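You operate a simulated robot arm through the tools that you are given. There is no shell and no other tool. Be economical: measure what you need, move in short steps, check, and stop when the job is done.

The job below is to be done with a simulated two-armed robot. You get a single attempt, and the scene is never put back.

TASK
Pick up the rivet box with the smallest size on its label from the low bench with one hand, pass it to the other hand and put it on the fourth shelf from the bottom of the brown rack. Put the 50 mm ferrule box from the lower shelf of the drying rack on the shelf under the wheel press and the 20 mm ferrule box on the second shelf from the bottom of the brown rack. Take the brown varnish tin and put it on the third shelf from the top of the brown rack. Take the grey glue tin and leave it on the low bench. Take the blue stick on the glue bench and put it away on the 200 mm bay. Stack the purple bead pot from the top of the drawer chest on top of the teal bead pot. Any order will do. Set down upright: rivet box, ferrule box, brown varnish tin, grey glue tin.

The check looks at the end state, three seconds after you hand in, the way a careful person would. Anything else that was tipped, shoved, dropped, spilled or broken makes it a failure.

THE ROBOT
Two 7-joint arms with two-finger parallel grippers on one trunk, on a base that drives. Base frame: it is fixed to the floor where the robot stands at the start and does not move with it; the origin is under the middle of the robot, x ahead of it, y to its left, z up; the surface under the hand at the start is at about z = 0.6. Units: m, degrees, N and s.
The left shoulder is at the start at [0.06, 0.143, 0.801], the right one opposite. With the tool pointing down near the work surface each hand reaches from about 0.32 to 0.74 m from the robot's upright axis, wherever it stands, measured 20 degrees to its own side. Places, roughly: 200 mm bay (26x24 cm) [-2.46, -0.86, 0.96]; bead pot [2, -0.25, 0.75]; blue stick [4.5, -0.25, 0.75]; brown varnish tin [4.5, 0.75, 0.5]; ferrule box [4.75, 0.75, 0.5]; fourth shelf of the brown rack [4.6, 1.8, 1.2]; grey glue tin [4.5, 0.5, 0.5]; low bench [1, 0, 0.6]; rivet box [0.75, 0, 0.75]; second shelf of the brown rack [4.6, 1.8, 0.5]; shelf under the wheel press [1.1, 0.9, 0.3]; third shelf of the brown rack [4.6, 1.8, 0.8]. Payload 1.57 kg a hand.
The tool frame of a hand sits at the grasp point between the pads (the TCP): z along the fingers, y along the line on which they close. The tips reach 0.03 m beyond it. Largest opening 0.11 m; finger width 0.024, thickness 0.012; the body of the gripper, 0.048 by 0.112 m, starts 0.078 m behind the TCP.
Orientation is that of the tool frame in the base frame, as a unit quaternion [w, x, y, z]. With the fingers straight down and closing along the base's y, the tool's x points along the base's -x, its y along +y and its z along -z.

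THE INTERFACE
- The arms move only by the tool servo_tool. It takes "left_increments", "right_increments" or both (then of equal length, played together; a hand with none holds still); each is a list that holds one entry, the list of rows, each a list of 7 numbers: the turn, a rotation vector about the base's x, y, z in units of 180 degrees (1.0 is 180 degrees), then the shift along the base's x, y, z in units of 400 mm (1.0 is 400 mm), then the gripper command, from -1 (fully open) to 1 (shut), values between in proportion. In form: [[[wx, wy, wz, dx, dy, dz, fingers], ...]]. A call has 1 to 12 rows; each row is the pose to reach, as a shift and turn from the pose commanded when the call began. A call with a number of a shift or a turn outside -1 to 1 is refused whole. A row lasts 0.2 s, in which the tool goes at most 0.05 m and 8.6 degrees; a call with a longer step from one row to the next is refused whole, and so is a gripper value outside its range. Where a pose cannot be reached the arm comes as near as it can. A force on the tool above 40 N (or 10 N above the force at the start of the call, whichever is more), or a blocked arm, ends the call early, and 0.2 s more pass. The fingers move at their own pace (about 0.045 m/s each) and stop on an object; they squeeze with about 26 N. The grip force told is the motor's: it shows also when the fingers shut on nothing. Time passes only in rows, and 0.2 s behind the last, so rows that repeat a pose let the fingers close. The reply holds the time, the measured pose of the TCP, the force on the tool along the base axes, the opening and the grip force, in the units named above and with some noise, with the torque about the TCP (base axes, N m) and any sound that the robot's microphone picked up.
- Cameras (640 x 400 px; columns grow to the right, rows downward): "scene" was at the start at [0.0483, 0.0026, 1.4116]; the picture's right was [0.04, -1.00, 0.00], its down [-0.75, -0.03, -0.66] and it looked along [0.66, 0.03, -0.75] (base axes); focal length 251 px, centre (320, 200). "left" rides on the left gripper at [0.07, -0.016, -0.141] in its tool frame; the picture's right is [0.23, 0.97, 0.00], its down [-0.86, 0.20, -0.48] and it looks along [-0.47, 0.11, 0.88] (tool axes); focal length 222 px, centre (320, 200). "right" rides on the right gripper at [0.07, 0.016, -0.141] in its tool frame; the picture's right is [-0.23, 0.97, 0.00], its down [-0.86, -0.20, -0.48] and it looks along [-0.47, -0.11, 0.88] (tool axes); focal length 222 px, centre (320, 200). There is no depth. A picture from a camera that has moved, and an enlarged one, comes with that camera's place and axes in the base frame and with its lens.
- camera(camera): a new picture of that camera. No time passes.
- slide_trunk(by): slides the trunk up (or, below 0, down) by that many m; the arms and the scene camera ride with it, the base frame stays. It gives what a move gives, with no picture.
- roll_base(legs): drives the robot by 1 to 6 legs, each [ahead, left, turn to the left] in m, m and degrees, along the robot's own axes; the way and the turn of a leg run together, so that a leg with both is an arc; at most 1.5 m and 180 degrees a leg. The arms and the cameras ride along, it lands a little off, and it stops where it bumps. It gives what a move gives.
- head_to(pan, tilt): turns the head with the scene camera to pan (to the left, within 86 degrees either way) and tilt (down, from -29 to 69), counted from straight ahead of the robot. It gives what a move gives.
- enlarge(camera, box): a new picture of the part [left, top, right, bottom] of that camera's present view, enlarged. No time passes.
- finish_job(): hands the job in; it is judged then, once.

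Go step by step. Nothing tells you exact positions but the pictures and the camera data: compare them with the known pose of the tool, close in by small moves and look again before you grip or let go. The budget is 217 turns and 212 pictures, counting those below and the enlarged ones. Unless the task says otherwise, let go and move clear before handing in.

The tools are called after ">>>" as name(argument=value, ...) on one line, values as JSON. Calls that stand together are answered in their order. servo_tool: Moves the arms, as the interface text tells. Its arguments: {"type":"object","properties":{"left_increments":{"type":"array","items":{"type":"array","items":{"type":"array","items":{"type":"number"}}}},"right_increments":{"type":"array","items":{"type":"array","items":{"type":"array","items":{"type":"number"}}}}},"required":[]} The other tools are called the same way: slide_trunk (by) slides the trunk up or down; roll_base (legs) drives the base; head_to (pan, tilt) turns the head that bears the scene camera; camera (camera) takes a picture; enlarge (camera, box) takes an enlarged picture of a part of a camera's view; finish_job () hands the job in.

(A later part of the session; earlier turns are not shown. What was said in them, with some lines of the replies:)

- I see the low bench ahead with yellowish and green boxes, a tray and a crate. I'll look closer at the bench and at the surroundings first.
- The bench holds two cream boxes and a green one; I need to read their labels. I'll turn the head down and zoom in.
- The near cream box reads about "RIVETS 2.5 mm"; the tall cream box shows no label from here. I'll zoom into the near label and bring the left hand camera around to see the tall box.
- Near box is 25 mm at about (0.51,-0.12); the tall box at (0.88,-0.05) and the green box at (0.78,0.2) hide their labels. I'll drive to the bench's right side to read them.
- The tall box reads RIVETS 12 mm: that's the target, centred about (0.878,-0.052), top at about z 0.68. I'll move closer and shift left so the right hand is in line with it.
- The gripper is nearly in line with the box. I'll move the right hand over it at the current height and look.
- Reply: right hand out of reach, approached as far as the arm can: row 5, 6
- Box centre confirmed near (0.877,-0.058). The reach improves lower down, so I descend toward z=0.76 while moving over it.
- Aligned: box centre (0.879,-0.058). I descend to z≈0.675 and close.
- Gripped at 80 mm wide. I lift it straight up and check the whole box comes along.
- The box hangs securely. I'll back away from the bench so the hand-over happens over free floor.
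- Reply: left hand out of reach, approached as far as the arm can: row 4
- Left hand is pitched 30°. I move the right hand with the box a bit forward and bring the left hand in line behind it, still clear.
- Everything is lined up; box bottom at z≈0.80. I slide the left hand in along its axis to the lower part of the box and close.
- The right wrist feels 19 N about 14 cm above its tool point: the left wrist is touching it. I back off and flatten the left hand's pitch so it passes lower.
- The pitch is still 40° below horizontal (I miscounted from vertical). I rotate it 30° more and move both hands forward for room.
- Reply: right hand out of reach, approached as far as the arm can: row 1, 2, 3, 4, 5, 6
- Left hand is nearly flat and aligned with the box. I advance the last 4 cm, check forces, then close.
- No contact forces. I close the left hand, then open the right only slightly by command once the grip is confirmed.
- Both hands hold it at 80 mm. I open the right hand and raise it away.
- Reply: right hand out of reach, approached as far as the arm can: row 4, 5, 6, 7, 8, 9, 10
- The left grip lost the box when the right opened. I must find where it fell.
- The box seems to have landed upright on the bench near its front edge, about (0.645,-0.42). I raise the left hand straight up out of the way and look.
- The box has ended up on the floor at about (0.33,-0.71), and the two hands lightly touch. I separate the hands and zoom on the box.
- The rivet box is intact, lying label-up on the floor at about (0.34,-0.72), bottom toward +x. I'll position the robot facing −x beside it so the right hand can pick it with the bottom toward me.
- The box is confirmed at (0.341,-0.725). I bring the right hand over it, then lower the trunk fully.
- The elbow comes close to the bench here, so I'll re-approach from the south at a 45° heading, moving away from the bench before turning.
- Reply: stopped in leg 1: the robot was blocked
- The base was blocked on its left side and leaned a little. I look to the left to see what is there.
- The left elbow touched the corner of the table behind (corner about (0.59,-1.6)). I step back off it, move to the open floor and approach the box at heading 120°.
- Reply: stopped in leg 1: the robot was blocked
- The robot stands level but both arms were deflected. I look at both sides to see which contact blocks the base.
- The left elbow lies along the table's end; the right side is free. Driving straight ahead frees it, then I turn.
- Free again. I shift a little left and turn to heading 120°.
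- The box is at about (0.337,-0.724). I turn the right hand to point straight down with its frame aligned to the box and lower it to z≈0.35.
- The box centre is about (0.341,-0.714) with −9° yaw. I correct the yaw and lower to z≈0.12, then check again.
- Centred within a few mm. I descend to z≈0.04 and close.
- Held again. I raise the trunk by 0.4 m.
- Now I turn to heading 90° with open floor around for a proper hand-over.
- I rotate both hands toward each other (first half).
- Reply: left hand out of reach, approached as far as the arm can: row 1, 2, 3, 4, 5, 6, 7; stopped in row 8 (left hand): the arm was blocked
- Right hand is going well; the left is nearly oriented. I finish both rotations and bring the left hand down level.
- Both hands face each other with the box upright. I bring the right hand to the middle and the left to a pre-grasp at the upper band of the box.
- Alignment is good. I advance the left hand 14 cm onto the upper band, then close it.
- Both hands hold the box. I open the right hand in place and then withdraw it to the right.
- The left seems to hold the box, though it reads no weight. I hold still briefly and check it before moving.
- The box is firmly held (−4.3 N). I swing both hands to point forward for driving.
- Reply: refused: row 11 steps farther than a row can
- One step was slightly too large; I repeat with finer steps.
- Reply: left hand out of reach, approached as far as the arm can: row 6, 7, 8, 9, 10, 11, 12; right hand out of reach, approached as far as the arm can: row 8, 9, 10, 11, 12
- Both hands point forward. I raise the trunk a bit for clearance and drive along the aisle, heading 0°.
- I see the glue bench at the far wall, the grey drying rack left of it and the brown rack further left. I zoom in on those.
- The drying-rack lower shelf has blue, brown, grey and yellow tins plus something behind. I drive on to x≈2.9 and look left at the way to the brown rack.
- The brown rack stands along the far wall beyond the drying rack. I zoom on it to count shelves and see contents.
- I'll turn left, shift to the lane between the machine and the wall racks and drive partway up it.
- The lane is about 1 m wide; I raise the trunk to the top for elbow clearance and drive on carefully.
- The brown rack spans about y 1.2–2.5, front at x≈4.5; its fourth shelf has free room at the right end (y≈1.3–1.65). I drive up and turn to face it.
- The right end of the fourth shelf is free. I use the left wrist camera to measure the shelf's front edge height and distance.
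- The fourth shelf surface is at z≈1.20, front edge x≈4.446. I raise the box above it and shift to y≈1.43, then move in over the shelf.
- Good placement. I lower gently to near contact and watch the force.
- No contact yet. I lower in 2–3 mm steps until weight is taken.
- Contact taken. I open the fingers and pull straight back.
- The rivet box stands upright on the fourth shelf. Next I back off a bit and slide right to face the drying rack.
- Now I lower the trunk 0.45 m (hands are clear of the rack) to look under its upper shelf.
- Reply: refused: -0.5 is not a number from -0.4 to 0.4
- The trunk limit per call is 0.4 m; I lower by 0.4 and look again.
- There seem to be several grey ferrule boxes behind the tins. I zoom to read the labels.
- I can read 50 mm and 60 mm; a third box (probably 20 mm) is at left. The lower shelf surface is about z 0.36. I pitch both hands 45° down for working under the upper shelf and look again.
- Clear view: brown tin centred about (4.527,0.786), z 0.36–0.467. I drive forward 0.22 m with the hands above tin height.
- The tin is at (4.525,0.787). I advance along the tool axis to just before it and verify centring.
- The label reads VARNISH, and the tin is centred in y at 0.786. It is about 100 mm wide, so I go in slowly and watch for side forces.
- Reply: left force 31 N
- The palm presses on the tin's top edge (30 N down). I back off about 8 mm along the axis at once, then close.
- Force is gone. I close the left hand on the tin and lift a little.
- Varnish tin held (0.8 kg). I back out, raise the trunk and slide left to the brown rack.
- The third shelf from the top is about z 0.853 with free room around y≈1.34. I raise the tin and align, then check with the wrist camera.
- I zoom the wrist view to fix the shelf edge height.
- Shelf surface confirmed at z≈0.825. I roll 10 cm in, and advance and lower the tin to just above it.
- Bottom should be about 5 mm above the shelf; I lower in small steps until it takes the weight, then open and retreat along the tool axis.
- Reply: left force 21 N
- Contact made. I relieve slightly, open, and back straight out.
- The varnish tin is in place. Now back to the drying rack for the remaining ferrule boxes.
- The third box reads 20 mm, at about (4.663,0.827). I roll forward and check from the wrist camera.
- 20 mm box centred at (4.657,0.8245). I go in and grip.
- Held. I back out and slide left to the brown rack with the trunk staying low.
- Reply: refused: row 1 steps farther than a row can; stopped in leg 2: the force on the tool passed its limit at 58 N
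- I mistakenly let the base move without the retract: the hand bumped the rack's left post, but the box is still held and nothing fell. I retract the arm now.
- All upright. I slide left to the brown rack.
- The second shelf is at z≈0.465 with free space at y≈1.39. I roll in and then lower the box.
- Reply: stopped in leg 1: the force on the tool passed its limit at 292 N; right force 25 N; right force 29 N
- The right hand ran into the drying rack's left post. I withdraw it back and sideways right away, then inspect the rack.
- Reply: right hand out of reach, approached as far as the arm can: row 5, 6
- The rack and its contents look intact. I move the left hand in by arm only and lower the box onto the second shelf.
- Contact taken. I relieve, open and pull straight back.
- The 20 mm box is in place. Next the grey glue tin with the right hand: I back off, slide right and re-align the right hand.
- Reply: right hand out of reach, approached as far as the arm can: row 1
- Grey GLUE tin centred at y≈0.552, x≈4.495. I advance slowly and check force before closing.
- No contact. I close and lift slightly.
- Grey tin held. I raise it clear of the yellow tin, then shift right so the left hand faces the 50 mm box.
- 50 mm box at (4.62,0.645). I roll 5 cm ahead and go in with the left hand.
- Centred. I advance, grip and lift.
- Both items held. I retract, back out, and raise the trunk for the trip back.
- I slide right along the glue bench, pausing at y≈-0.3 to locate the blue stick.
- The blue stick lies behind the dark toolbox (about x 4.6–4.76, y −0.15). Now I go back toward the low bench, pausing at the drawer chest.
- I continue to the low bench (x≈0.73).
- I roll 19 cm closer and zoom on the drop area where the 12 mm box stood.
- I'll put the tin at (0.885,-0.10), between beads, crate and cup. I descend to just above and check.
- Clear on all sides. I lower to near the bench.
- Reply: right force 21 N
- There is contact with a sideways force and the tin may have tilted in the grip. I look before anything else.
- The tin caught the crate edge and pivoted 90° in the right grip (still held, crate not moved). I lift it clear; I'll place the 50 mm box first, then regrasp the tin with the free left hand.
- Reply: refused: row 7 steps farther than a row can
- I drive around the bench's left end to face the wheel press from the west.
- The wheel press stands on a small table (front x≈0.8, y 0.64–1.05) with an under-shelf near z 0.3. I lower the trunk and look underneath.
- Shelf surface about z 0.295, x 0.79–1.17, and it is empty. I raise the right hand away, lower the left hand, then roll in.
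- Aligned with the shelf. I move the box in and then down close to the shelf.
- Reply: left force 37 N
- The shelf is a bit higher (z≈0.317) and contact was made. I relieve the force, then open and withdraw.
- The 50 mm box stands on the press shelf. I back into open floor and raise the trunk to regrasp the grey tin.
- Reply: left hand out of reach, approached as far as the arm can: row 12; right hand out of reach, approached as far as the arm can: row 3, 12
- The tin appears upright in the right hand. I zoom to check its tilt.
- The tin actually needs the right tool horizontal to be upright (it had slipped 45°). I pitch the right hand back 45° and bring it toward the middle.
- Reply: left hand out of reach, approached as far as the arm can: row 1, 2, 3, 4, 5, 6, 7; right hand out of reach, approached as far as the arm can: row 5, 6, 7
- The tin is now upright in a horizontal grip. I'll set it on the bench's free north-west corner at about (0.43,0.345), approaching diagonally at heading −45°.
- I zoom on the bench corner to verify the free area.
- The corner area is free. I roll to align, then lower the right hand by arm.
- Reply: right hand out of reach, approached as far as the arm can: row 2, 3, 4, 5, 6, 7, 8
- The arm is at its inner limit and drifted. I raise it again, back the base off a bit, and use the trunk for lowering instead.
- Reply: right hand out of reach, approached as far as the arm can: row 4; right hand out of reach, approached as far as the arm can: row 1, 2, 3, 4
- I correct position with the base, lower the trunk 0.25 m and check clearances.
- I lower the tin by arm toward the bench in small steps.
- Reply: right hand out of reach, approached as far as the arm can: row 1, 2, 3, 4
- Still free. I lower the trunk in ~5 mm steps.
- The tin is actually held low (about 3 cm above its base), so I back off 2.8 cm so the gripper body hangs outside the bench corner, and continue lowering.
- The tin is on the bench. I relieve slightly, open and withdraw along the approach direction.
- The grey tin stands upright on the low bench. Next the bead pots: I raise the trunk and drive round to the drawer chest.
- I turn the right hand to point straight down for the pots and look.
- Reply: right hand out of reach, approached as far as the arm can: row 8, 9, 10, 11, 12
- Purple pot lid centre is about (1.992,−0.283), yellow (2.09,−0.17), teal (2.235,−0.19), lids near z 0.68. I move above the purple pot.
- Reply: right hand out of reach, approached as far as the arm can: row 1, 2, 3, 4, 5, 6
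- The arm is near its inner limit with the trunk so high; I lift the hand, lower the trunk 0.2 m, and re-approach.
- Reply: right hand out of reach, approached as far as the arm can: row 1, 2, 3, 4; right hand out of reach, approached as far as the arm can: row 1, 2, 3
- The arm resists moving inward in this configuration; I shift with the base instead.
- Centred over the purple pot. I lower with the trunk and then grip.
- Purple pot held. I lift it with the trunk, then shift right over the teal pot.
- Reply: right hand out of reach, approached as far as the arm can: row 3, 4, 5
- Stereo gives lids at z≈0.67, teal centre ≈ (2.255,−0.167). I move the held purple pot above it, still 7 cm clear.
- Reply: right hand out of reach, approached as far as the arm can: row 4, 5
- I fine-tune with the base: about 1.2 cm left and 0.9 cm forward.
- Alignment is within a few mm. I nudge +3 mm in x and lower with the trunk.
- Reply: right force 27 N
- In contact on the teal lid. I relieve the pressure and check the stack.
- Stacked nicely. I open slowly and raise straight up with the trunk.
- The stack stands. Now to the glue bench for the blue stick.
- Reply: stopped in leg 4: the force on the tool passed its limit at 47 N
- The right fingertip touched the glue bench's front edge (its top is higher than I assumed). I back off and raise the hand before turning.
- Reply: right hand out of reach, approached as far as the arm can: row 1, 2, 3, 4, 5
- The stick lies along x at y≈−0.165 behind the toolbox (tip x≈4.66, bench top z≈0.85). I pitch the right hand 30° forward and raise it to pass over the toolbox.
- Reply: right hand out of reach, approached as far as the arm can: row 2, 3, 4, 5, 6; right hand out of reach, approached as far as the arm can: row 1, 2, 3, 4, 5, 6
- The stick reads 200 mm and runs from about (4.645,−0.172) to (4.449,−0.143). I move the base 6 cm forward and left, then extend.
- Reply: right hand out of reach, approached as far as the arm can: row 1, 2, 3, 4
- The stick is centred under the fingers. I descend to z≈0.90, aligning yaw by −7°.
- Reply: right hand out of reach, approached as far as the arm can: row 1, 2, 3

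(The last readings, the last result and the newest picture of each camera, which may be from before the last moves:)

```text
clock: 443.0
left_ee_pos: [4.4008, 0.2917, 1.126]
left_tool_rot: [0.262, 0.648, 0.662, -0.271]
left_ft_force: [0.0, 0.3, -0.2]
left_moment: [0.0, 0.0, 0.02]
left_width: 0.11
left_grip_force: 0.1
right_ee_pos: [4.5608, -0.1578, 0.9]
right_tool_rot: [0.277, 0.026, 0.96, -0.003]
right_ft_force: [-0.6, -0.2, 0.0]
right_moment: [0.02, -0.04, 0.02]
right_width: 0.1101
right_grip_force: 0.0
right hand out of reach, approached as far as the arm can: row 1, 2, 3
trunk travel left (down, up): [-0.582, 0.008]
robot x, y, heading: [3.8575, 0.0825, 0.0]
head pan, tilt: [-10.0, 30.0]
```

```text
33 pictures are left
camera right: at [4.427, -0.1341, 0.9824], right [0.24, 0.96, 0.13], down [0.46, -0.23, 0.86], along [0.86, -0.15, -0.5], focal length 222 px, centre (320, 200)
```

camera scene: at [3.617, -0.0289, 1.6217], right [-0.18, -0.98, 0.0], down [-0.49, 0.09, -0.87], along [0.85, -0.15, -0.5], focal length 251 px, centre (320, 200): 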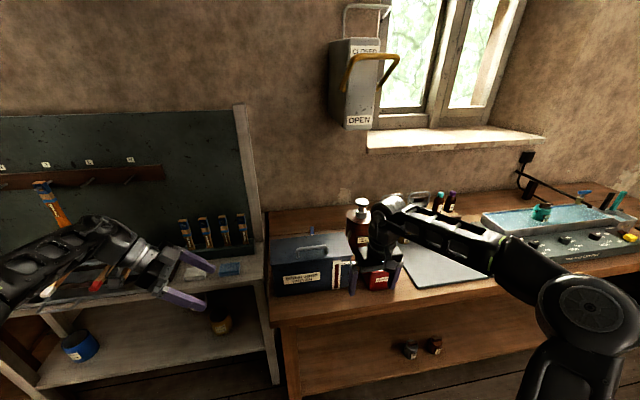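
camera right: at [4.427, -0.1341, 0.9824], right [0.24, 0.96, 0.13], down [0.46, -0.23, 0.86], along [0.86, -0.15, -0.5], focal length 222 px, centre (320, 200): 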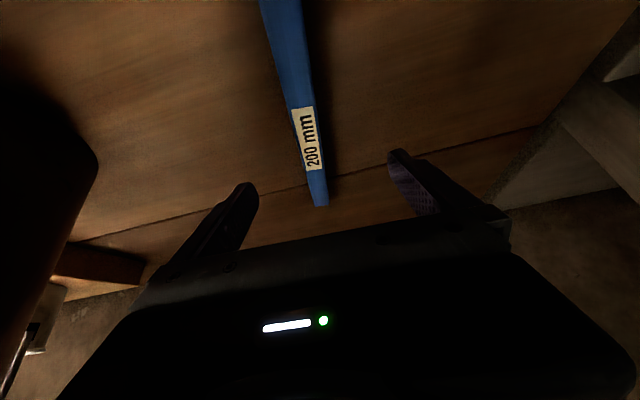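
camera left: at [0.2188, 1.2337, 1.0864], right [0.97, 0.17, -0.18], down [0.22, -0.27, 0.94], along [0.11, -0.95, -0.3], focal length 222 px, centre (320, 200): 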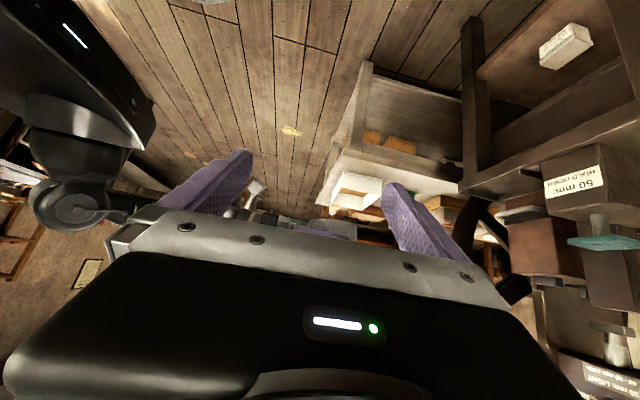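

>>> servo_tool(right_increments=[[[0, 0, 0, 0, 0, -0.02, -1], [0, 0, 0, 0, 0, -0.04, -1], [0, 0, 0, 0, 0, -0.04, 1], [0, 0, 0, 0, 0, -0.04, 1], [0, 0, 0, 0, 0, -0.04, 1], [0, 0, 0, 0, 0, -0.04, 1], [0, 0, 0, 0, 0, -0.04, 1], [0, 0, 0, 0, 0, -0.04, 1], [0, 0, 0, 0, 0, -0.04, 1]]])

```text
clock: 445.0
left_ee_pos: [4.4013, 0.2923, 1.127]
left_tool_rot: [0.261, 0.649, 0.661, -0.271]
left_ft_force: [0.6, -0.2, -0.5]
left_moment: [0.02, 0.0, 0.02]
left_width: 0.1101
left_grip_force: 0.0
right_ee_pos: [4.5607, -0.1581, 0.8855]
right_tool_rot: [0.277, 0.026, 0.96, -0.002]
right_ft_force: [0.1, -0.1, 0.2]
right_moment: [-0.01, -0.01, 0.04]
right_width: 0.017
right_grip_force: 25.9
trunk travel left (down, up): [-0.582, 0.008]
robot x, y, heading: [3.8562, 0.0843, 0.2]
head pan, tilt: [-10.0, 30.0]
```

Gripped (17 mm). I lift it up.

>>> servo_tool(right_increments=[[[0, 0, 0, 0, 0, 0.06, 1], [0, 0, 0, 0, 0, 0.14, 1], [0, 0, 0, 0, 0, 0.24, 1], [0, 0, 0, 0, 0, 0.34, 1], [0, 0, 0, 0, 0, 0.44, 1], [0, 0, 0, -0.02, 0, 0.54, 1], [0, 0, 0, -0.05, 0, 0.61, 1], [0, 0, 0, -0.05, 0, 0.61, 1]]])

>>> camera(camera="right")

```text
clock: 446.8
left_ee_pos: [4.4, 0.2929, 1.1254]
left_tool_rot: [0.262, 0.648, 0.662, -0.272]
left_ft_force: [-0.5, -0.9, 0.1]
left_moment: [-0.01, -0.05, 0.0]
left_width: 0.1098
left_grip_force: 0.0
right_ee_pos: [4.5149, -0.1719, 1.1216]
right_tool_rot: [0.277, 0.026, 0.961, -0.003]
right_ft_force: [0.1, 0.2, -0.6]
right_moment: [-0.02, 0.01, -0.01]
right_width: 0.0167
right_grip_force: 25.7
right hand out of reach, approached as far as the arm can: row 2, 3, 4, 5, 6, 7, 8
trunk travel left (down, up): [-0.582, 0.008]
robot x, y, heading: [3.8558, 0.0856, 0.2]
head pan, tilt: [-10.0, 30.0]
```

```text
32 pictures are left
camera right: at [4.3816, -0.1482, 1.2029], right [0.24, 0.96, 0.13], down [0.46, -0.23, 0.86], along [0.86, -0.15, -0.5], focal length 222 px, centre (320, 200)
```

right: 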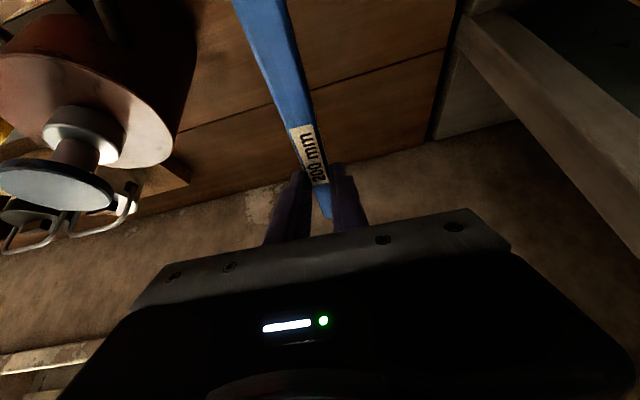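

Stick held. I back out and drive the long way west toward the 200 mm bay.

>>> roll_base(legs=[[-0.28, 0, 0], [0, -0.98, 0], [0, 0, 180], [1.5, 0, 0], [1.5, 0, 0], [1.2, 0, 0]])

>>> head_to(pan=0, tilt=25)

>>> camera(camera="scene")

```text
clock: 480.6
left_ee_pos: [-1.1678, -1.1654, 1.1248]
left_tool_rot: [-0.271, 0.664, -0.645, -0.263]
left_ft_force: [-0.7, 0.5, 0.8]
left_moment: [-0.04, -0.01, 0.02]
left_width: 0.1099
left_grip_force: 0.2
right_ee_pos: [-1.2843, -0.7026, 1.1209]
right_tool_rot: [-0.002, 0.96, -0.023, -0.278]
right_ft_force: [0.3, 0.0, -1.5]
right_moment: [-0.02, 0.02, 0.02]
right_width: 0.0171
right_grip_force: 25.6
trunk travel left (down, up): [-0.582, 0.008]
robot x, y, heading: [-0.6255, -0.9586, -179.5]
head pan, tilt: [-10.0, 30.0]
```

```text
clock: 481.3
left_ee_pos: [-1.1662, -1.1652, 1.1254]
left_tool_rot: [-0.271, 0.663, -0.646, -0.263]
left_ft_force: [0.1, 0.2, -0.6]
left_moment: [0.0, -0.01, 0.0]
left_width: 0.11
left_grip_force: 0.0
right_ee_pos: [-1.285, -0.7035, 1.1214]
right_tool_rot: [-0.002, 0.96, -0.023, -0.278]
right_ft_force: [-1.0, 0.3, -0.6]
right_moment: [-0.03, 0.01, -0.01]
right_width: 0.017
right_grip_force: 26.1
trunk travel left (down, up): [-0.582, 0.008]
robot x, y, heading: [-0.6243, -0.9539, -179.7]
head pan, tilt: [0.0, 25.0]
```

```text
31 pictures are left
camera scene: at [-0.6869, -0.9566, 1.6297], right [-0.01, 1.0, 0.0], down [0.42, 0.0, -0.91], along [-0.91, -0.01, -0.42], focal length 251 px, centre (320, 200)
```

scene: 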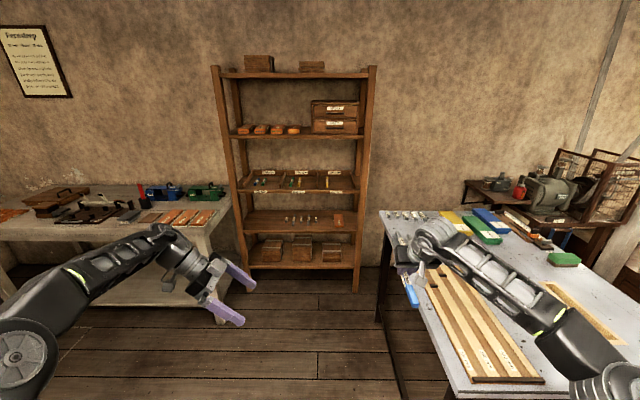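

The rack ahead has a shelf with labelled bays. I zoom on it.

>>> enlarge(camera="scene", box=[220, 130, 380, 230])

```text
4.00 times, centred on (300, 180) of scene
camera zoom: at [-0.6869, -0.9566, 1.6297], right [-0.01, 1.0, 0.0], down [0.42, 0.0, -0.91], along [-0.91, -0.01, -0.42], focal length 1003 px, centre (400, 280)
```

zoom: 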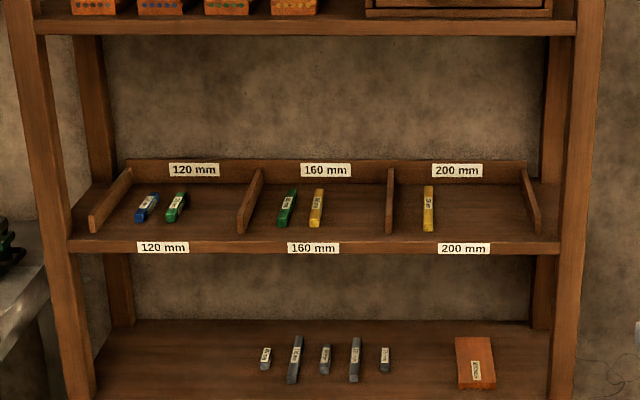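

The 200 mm bay is the right one, with a yellow stick in it; I'll lay the blue one beside it at y≈−0.82. I drive up to it.

>>> roll_base(legs=[[1.0, 0.11, -0.3]])

>>> camera(camera="right")

>>> camera(camera="scene")

```text
clock: 486.5
left_ee_pos: [-2.1628, -1.2811, 1.126]
left_tool_rot: [-0.271, 0.663, -0.647, -0.263]
left_ft_force: [0.5, 0.7, 0.3]
left_moment: [0.0, -0.01, -0.01]
left_width: 0.1101
left_grip_force: 0.0
right_ee_pos: [-2.2774, -0.8161, 1.1211]
right_tool_rot: [-0.003, 0.96, -0.025, -0.278]
right_ft_force: [0.1, 0.1, 0.2]
right_moment: [0.01, 0.01, 0.03]
right_width: 0.0169
right_grip_force: 26.3
trunk travel left (down, up): [-0.582, 0.008]
robot x, y, heading: [-1.6154, -1.0718, -179.7]
head pan, tilt: [0.0, 25.0]
```

```text
29 pictures are left
camera right: at [-2.1446, -0.8373, 1.2026], right [-0.24, -0.96, 0.13], down [-0.46, 0.23, 0.86], along [-0.86, 0.15, -0.49], focal length 222 px, centre (320, 200)
```

right: 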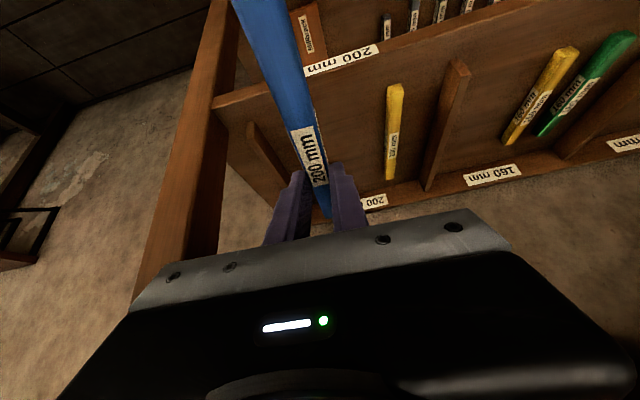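

```text
28 pictures are left
camera scene: at [-1.6816, -1.0735, 1.6297], right [0.0, 1.0, 0.0], down [0.42, 0.0, -0.91], along [-0.91, 0.0, -0.42], focal length 251 px, centre (320, 200)
```

scene: 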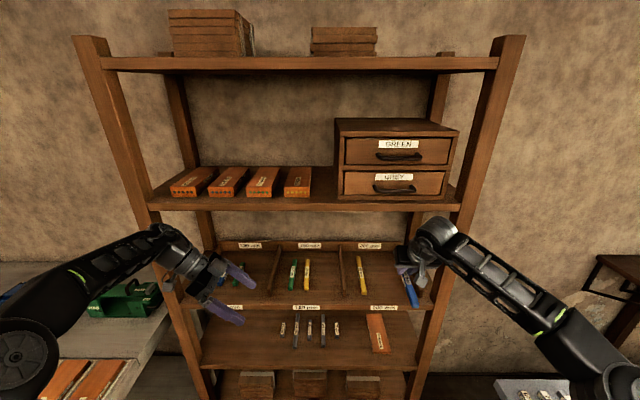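

I need the left hand out of the way before rolling closer. I pull it back and lower the right to z≈1.03 with a small yaw correction.

>>> servo_tool(left_increments=[[[0, 0, 0, 0.08, -0.05, -0.05, -1], [0, 0, 0, 0.16, -0.1, -0.1, -1], [0, 0, 0, 0.24, -0.15, -0.15, -1], [0, 0, 0, 0.32, -0.2, -0.2, -1], [0, 0, 0, 0.36, -0.2, -0.2, -1]]], right_increments=[[[0, 0, 0.02, 0, 0, -0.06, 1], [0, 0, 0.047, 0, 0, -0.12, 1], [0, 0, 0.047, 0, 0, -0.18, 1], [0, 0, 0.047, 0, 0, -0.23, 1], [0, 0, 0.047, 0, 0, -0.23, 1]]])

>>> camera(camera="scene")

```text
clock: 487.7
left_ee_pos: [-2.0171, -1.3593, 1.0453]
left_tool_rot: [-0.27, 0.662, -0.648, -0.263]
left_ft_force: [-0.3, -0.2, 0.3]
left_moment: [0.0, -0.02, 0.03]
left_width: 0.1103
left_grip_force: 0.0
right_ee_pos: [-2.2759, -0.8155, 1.0301]
right_tool_rot: [0.018, 0.96, 0.045, -0.277]
right_ft_force: [0.0, -0.6, -0.3]
right_moment: [0.0, 0.03, -0.06]
right_width: 0.0167
right_grip_force: 25.4
trunk travel left (down, up): [-0.582, 0.008]
robot x, y, heading: [-1.6191, -1.0679, -179.6]
head pan, tilt: [0.0, 25.0]
```

```text
27 pictures are left
camera scene: at [-1.6805, -1.0732, 1.6298], right [0.0, 1.0, 0.0], down [0.42, 0.0, -0.91], along [-0.91, 0.0, -0.42], focal length 251 px, centre (320, 200)
```

scene: 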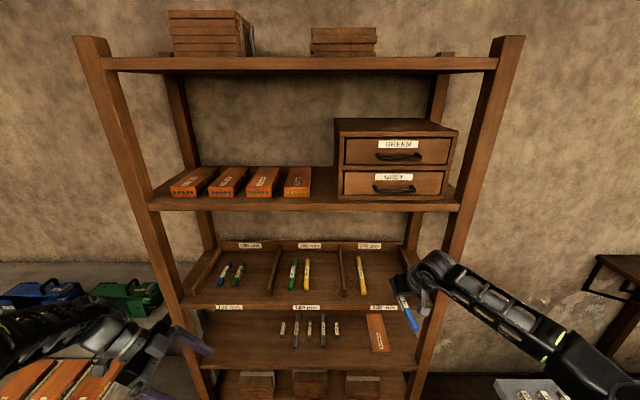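

>>> enlarge(camera="scene", box=[330, 225, 450, 345])

>>> camera(camera="right")

```text
3.33 times, centred on (390, 285) of scene
camera zoom: at [-1.6805, -1.0732, 1.6298], right [0.0, 1.0, 0.0], down [0.42, 0.0, -0.91], along [-0.91, 0.0, -0.42], focal length 836 px, centre (87, -83)
```

zoom: 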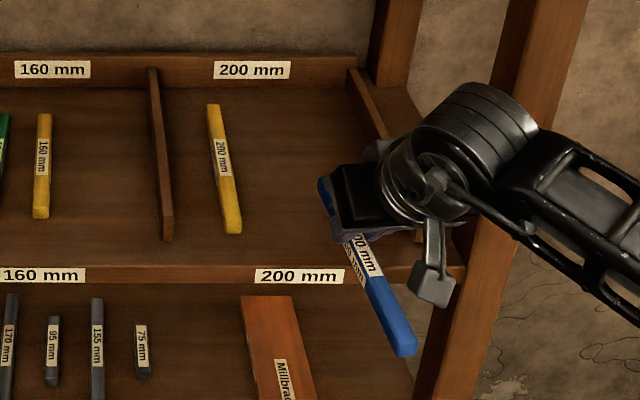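

```text
25 pictures are left
camera right: at [-2.1418, -0.8171, 1.1108], right [-0.1, -0.99, 0.13], down [-0.49, 0.16, 0.86], along [-0.87, 0.02, -0.49], focal length 222 px, centre (320, 200)
```

right: 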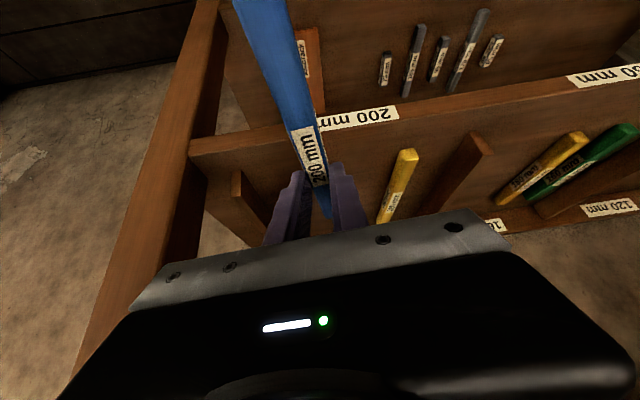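

Aligned with the bay. I raise it slightly and roll in 14.5 cm.

>>> servo_tool(right_increments=[[[0, 0, 0, 0, 0, 0.015, 1], [0, 0, 0, 0, 0, 0.02, 1]]])

>>> roll_base(legs=[[0.145, 0, 0]])

>>> camera(camera="right")

>>> enlarge(camera="scene", box=[330, 225, 450, 345])

```text
clock: 488.3
left_ee_pos: [-2.018, -1.3599, 1.0466]
left_tool_rot: [-0.271, 0.663, -0.647, -0.262]
left_ft_force: [-0.1, 0.4, -0.4]
left_moment: [-0.03, 0.0, 0.02]
left_width: 0.1102
left_grip_force: 0.0
right_ee_pos: [-2.2775, -0.8155, 1.0389]
right_tool_rot: [0.017, 0.959, 0.046, -0.278]
right_ft_force: [-0.8, 0.9, 0.5]
right_moment: [0.03, 0.01, 0.04]
right_width: 0.0168
right_grip_force: 26.1
trunk travel left (down, up): [-0.582, 0.008]
robot x, y, heading: [-1.619, -1.0712, -179.8]
head pan, tilt: [0.0, 25.0]
```

```text
clock: 489.7
left_ee_pos: [-2.1645, -1.361, 1.0453]
left_tool_rot: [-0.271, 0.663, -0.646, -0.262]
left_ft_force: [0.2, -0.4, 0.7]
left_moment: [0.01, -0.04, -0.02]
left_width: 0.1101
left_grip_force: 0.1
right_ee_pos: [-2.424, -0.8164, 1.0369]
right_tool_rot: [0.018, 0.96, 0.046, -0.277]
right_ft_force: [0.3, -1.2, 0.1]
right_moment: [-0.01, -0.03, 0.01]
right_width: 0.0169
right_grip_force: 26.1
trunk travel left (down, up): [-0.582, 0.008]
robot x, y, heading: [-1.7665, -1.0742, -179.6]
head pan, tilt: [0.0, 25.0]
```

```text
24 pictures are left
camera right: at [-2.2892, -0.8183, 1.118], right [-0.1, -0.99, 0.13], down [-0.49, 0.16, 0.86], along [-0.87, 0.02, -0.5], focal length 222 px, centre (320, 200)
```

right: 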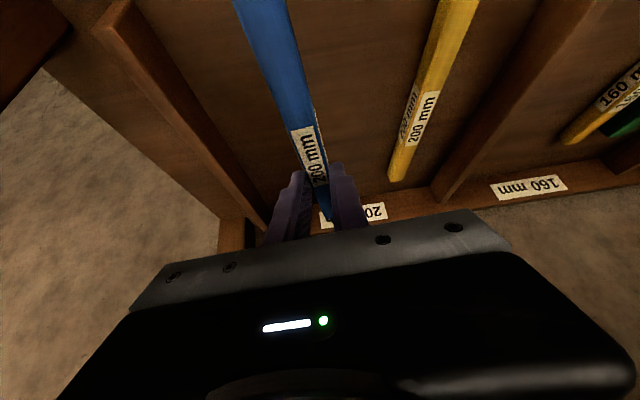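

```text
3.33 times, centred on (390, 285) of scene
camera zoom: at [-1.8282, -1.0742, 1.6296], right [-0.01, 1.0, 0.0], down [0.42, 0.0, -0.91], along [-0.91, 0.0, -0.42], focal length 836 px, centre (87, -83)
```

zoom: 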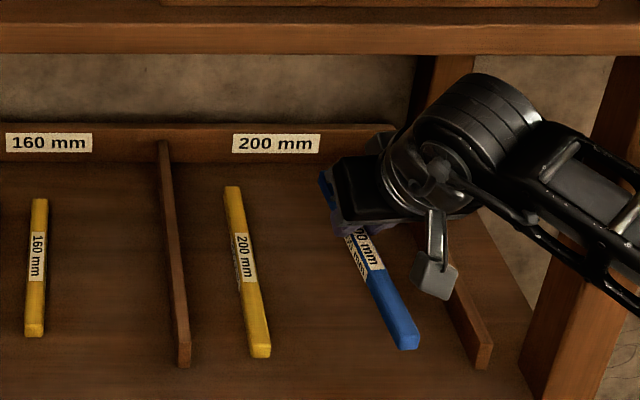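

The stick is over the bay between the yellow one and the partition. I lower it in small steps.

>>> servo_tool(right_increments=[[[0, 0, 0, 0.02, 0, -0.01, 1], [0, 0, 0, 0.02, 0, -0.02, 1], [0, 0, 0, 0.02, 0, -0.035, 1]]])

>>> servo_tool(right_increments=[[[0, 0, 0, 0, 0, -0.01, 1], [0, 0, 0, 0, 0, -0.02, 1], [0, 0, 0, 0, 0, -0.03, 1]]])

```text
clock: 490.5
left_ee_pos: [-2.1638, -1.3614, 1.0462]
left_tool_rot: [-0.27, 0.663, -0.647, -0.262]
left_ft_force: [0.4, -0.3, -0.4]
left_moment: [0.01, -0.01, -0.02]
left_width: 0.11
left_grip_force: 0.1
right_ee_pos: [-2.4146, -0.8166, 1.0233]
right_tool_rot: [0.018, 0.96, 0.046, -0.277]
right_ft_force: [0.2, 0.3, -0.1]
right_moment: [0.0, 0.0, 0.03]
right_width: 0.0168
right_grip_force: 26.2
trunk travel left (down, up): [-0.582, 0.008]
robot x, y, heading: [-1.7641, -1.0781, -179.9]
head pan, tilt: [0.0, 25.0]
```

```text
clock: 491.3
left_ee_pos: [-2.1645, -1.3621, 1.0465]
left_tool_rot: [-0.271, 0.663, -0.647, -0.262]
left_ft_force: [-0.4, -0.6, 0.7]
left_moment: [0.01, -0.03, 0.01]
left_width: 0.1102
left_grip_force: 0.0
right_ee_pos: [-2.4158, -0.8184, 1.0124]
right_tool_rot: [0.019, 0.959, 0.047, -0.278]
right_ft_force: [0.3, 0.4, -0.3]
right_moment: [-0.02, -0.03, -0.02]
right_width: 0.017
right_grip_force: 26.5
trunk travel left (down, up): [-0.582, 0.008]
robot x, y, heading: [-1.7656, -1.0695, -179.6]
head pan, tilt: [0.0, 25.0]
```

>>> servo_tool(right_increments=[[[0, 0, 0, 0, 0, -0.01, 1], [0, 0, 0, 0, 0, -0.02, 1], [0, 0, 0, 0, 0, -0.025, 1]]])

>>> enlarge(camera="right", box=[220, 100, 420, 240])

```text
clock: 492.1
left_ee_pos: [-2.1635, -1.3606, 1.0462]
left_tool_rot: [-0.271, 0.663, -0.647, -0.262]
left_ft_force: [-0.6, -0.4, -0.2]
left_moment: [-0.03, 0.01, 0.03]
left_width: 0.1098
left_grip_force: 0.0
right_ee_pos: [-2.4158, -0.8175, 1.0029]
right_tool_rot: [0.018, 0.959, 0.046, -0.278]
right_ft_force: [0.2, -0.2, 0.2]
right_moment: [0.02, 0.01, 0.01]
right_width: 0.017
right_grip_force: 26.1
trunk travel left (down, up): [-0.582, 0.008]
robot x, y, heading: [-1.7614, -1.0726, -179.6]
head pan, tilt: [0.0, 25.0]
```

```text
2.86 times, centred on (320, 170) of right
camera zoom: at [-2.2802, -0.8187, 1.083], right [-0.1, -0.99, 0.13], down [-0.49, 0.16, 0.86], along [-0.87, 0.02, -0.49], focal length 635 px, centre (320, 286)
```

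zoom: 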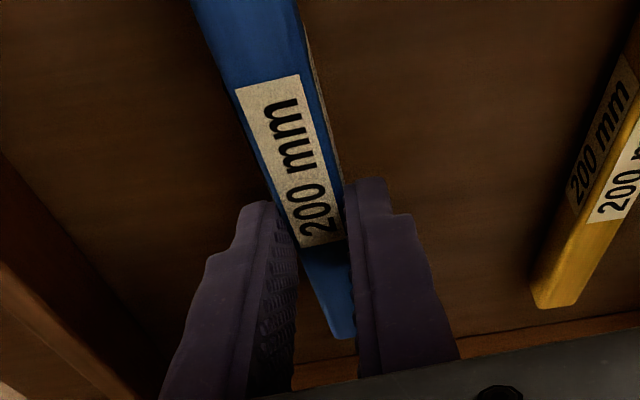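

>>> servo_tool(right_increments=[[[0, 0, 0, 0, 0, -0.008, 1], [0, 0, 0, 0, 0, -0.016, 1], [0, 0, 0, 0, 0, -0.022, 1]]])

>>> servo_tool(right_increments=[[[0, 0, 0, 0, 0, -0.006, 1], [0, 0, 0, 0, 0, -0.012, 1]]])

```text
clock: 492.9
left_ee_pos: [-2.1629, -1.3608, 1.0462]
left_tool_rot: [-0.272, 0.662, -0.647, -0.263]
left_ft_force: [-0.3, -0.7, -0.8]
left_moment: [-0.01, -0.03, 0.02]
left_width: 0.11
left_grip_force: 0.1
right_ee_pos: [-2.4149, -0.816, 0.9929]
right_tool_rot: [0.019, 0.959, 0.046, -0.278]
right_ft_force: [0.3, -0.1, -0.5]
right_moment: [0.04, -0.01, -0.01]
right_width: 0.0172
right_grip_force: 25.5
trunk travel left (down, up): [-0.582, 0.008]
robot x, y, heading: [-1.7639, -1.0724, -179.7]
head pan, tilt: [0.0, 25.0]
```

```text
clock: 493.5
left_ee_pos: [-2.1644, -1.3613, 1.0463]
left_tool_rot: [-0.271, 0.663, -0.647, -0.262]
left_ft_force: [-0.8, 0.0, -0.5]
left_moment: [0.04, 0.02, 0.0]
left_width: 0.1098
left_grip_force: 0.0
right_ee_pos: [-2.4149, -0.8182, 0.9894]
right_tool_rot: [0.017, 0.959, 0.046, -0.278]
right_ft_force: [-0.5, 1.0, -0.5]
right_moment: [0.01, 0.04, 0.0]
right_width: 0.0171
right_grip_force: 25.5
trunk travel left (down, up): [-0.582, 0.008]
robot x, y, heading: [-1.7628, -1.0718, -179.9]
head pan, tilt: [0.0, 25.0]
```

>>> servo_tool(right_increments=[[[0, 0, 0, 0, 0, -0.008, 1], [0, 0, 0, 0, 0, -0.016, 1]]])

>>> servo_tool(right_increments=[[[0, 0, 0, 0, 0, -0.008, 1], [0, 0, 0, 0, 0, -0.016, 1]]])

>>> enlarge(camera="scene", box=[330, 225, 450, 345])

```text
clock: 494.1
left_ee_pos: [-2.1626, -1.3616, 1.0472]
left_tool_rot: [-0.271, 0.662, -0.648, -0.262]
left_ft_force: [0.6, 0.3, -0.4]
left_moment: [0.0, -0.02, 0.01]
left_width: 0.1098
left_grip_force: 0.1
right_ee_pos: [-2.4152, -0.817, 0.9856]
right_tool_rot: [0.017, 0.959, 0.046, -0.281]
right_ft_force: [2.4, 1.8, 18.1]
right_moment: [0.07, -0.22, -0.01]
right_width: 0.0172
right_grip_force: 25.8
trunk travel left (down, up): [-0.582, 0.008]
robot x, y, heading: [-1.767, -1.0715, -179.5]
head pan, tilt: [0.0, 25.0]
```

```text
clock: 494.7
left_ee_pos: [-2.1609, -1.362, 1.0473]
left_tool_rot: [-0.27, 0.662, -0.648, -0.264]
left_ft_force: [-0.5, 0.0, 0.0]
left_moment: [0.01, 0.03, 0.01]
left_width: 0.1098
left_grip_force: 0.0
right_ee_pos: [-2.4152, -0.8176, 0.9821]
right_tool_rot: [0.018, 0.958, 0.047, -0.283]
right_ft_force: [1.0, 7.8, 39.0]
right_moment: [0.58, -0.02, 0.07]
right_width: 0.0169
right_grip_force: 26.0
trunk travel left (down, up): [-0.582, 0.008]
robot x, y, heading: [-1.763, -1.0725, -179.6]
head pan, tilt: [0.0, 25.0]
```

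```text
3.33 times, centred on (390, 285) of scene
camera zoom: at [-1.8218, -1.0749, 1.6303], right [0.0, 1.0, 0.0], down [0.42, 0.0, -0.91], along [-0.91, 0.0, -0.42], focal length 836 px, centre (87, -83)
```

zoom: 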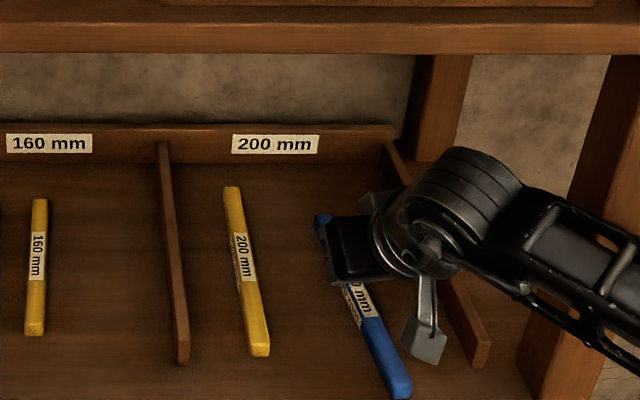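

The stick touches the shelf but sits about 3–4 cm too far forward. I lift 2 cm, push it deeper by 3.5 cm and lower again.

>>> servo_tool(right_increments=[[[0, 0, 0, 0, 0, 0.025, 1], [0, 0, 0, 0, 0, 0.05, 1], [0, 0, 0, -0.04, 0, 0.05, 1], [0, 0, 0, -0.09, 0, 0.05, 1], [0, 0, 0, -0.09, 0, 0.05, 1]]])

>>> enlarge(camera="scene", box=[330, 235, 450, 355])

```text
clock: 495.9
left_ee_pos: [-2.165, -1.3613, 1.0455]
left_tool_rot: [-0.272, 0.663, -0.647, -0.263]
left_ft_force: [0.0, 1.0, 0.0]
left_moment: [0.05, -0.01, 0.01]
left_width: 0.1099
left_grip_force: 0.1
right_ee_pos: [-2.4509, -0.8185, 0.9954]
right_tool_rot: [0.018, 0.96, 0.046, -0.277]
right_ft_force: [0.2, 0.2, -0.7]
right_moment: [0.0, 0.0, -0.02]
right_width: 0.0168
right_grip_force: 26.4
trunk travel left (down, up): [-0.582, 0.008]
robot x, y, heading: [-1.7642, -1.0735, -179.7]
head pan, tilt: [0.0, 25.0]
```

```text
3.33 times, centred on (390, 295) of scene
camera zoom: at [-1.826, -1.0742, 1.6297], right [-0.01, 1.0, 0.0], down [0.42, 0.0, -0.91], along [-0.91, 0.0, -0.42], focal length 836 px, centre (87, -117)
```

zoom: 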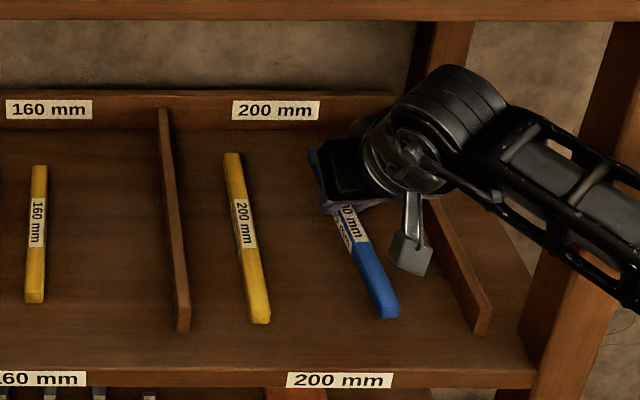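

Depth now matches the yellow stick. I lower until light contact, then open a little and back away.

>>> servo_tool(right_increments=[[[0, 0, 0, 0, 0, -0.01, 1], [0, 0, 0, 0, 0, -0.02, 1], [0, 0, 0, 0, 0, -0.024, 1]]])

```text
clock: 496.7
left_ee_pos: [-2.164, -1.3613, 1.0458]
left_tool_rot: [-0.271, 0.663, -0.647, -0.262]
left_ft_force: [0.5, 0.0, 0.3]
left_moment: [-0.01, 0.02, -0.02]
left_width: 0.1099
left_grip_force: 0.1
right_ee_pos: [-2.4519, -0.817, 0.986]
right_tool_rot: [0.019, 0.959, 0.046, -0.278]
right_ft_force: [0.2, -0.1, 0.0]
right_moment: [0.0, 0.0, 0.02]
right_width: 0.0169
right_grip_force: 26.4
trunk travel left (down, up): [-0.582, 0.008]
robot x, y, heading: [-1.7632, -1.0726, -179.8]
head pan, tilt: [0.0, 25.0]
```

>>> servo_tool(right_increments=[[[0, 0, 0, 0, 0, -0.005, 1], [0, 0, 0, 0, 0, -0.009, 0.9], [0, 0, 0, 0, 0, -0.006, 0.5], [0, 0, 0, 0, 0, -0.006, 0.2], [0, 0, 0, 0, 0, -0.006, 0.2], [0, 0, 0, 0, 0, 0.03, 0.2], [0, 0, 0, 0.02, 0, 0.08, 0.2], [0, 0, 0, 0.06, 0, 0.1, 0.2], [0, 0, 0, 0.12, 0, 0.1, 0.2]]])

>>> enlarge(camera="scene", box=[330, 235, 450, 355])

```text
clock: 498.7
left_ee_pos: [-2.1643, -1.3614, 1.0459]
left_tool_rot: [-0.271, 0.663, -0.647, -0.263]
left_ft_force: [0.2, 0.6, 0.5]
left_moment: [0.0, 0.0, -0.02]
left_width: 0.1101
left_grip_force: 0.1
right_ee_pos: [-2.4031, -0.8173, 1.0274]
right_tool_rot: [0.019, 0.959, 0.047, -0.278]
right_ft_force: [-0.2, -0.1, -0.2]
right_moment: [0.0, 0.03, 0.04]
right_width: 0.0441
right_grip_force: 0.0
trunk travel left (down, up): [-0.582, 0.008]
robot x, y, heading: [-1.766, -1.0754, -179.6]
head pan, tilt: [0.0, 25.0]
```

```text
3.33 times, centred on (390, 295) of scene
camera zoom: at [-1.8254, -1.0741, 1.6298], right [-0.01, 1.0, 0.0], down [0.42, 0.0, -0.91], along [-0.91, 0.0, -0.42], focal length 836 px, centre (87, -117)
```

zoom: 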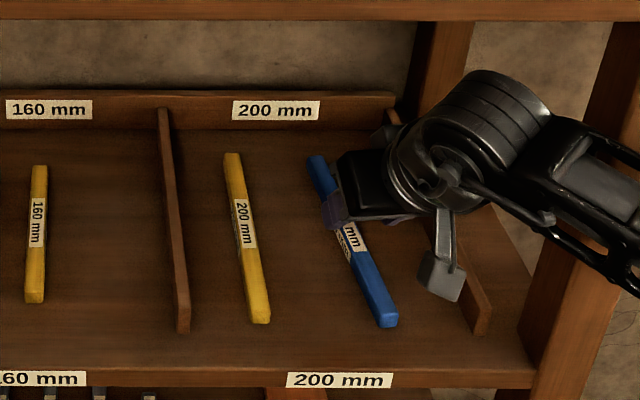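

The stick lies released in the 200 mm bay. I back away and take a last look.

>>> roll_base(legs=[[-0.4, 0, 0]])

>>> enlarge(camera="scene", box=[240, 150, 440, 290])

```text
clock: 501.1
left_ee_pos: [-1.7695, -1.358, 1.0469]
left_tool_rot: [-0.272, 0.662, -0.648, -0.263]
left_ft_force: [1.1, 0.1, 0.4]
left_moment: [0.01, 0.01, 0.03]
left_width: 0.1103
left_grip_force: 0.1
right_ee_pos: [-2.0079, -0.8149, 1.0275]
right_tool_rot: [0.017, 0.96, 0.045, -0.277]
right_ft_force: [0.7, 0.2, -0.1]
right_moment: [0.01, 0.03, 0.03]
right_width: 0.0441
right_grip_force: 0.1
trunk travel left (down, up): [-0.582, 0.008]
robot x, y, heading: [-1.3697, -1.0681, -179.8]
head pan, tilt: [0.0, 25.0]
```

```text
2.86 times, centred on (340, 220) of scene
camera zoom: at [-1.4306, -1.0724, 1.6298], right [0.0, 1.0, 0.0], down [0.42, 0.0, -0.91], along [-0.91, 0.0, -0.42], focal length 716 px, centre (263, 143)
```

zoom: 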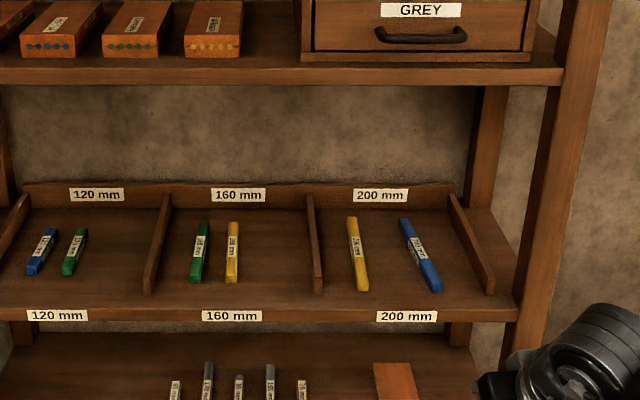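

The blue stick lies in the 200 mm bay beside the yellow one, both hands are clear, and all the items are in their places. I hand in the job.

>>> finish_job()

```text
The job is handed in.
```

The job is handed in: all seven items are at their places, and each looked upright and undisturbed in its last picture after release, but the work was not clean.

- **Rivet box:** I dropped the 12 mm box on the floor in the first hand-over. I picked it up from there intact, passed it between the hands, and set it on the fourth shelf.
- **Grey glue tin:** it caught on the wooden crate on the low bench and tipped in the grip. I righted it and set it down on the bench's free corner.
- **Bumps:** I knocked the drying rack's left post twice (58 N and 292 N), the edge of the glue bench, and the corner of the long table. The rack and its contents looked intact afterwards. I did not check the glue bench or long table closely.
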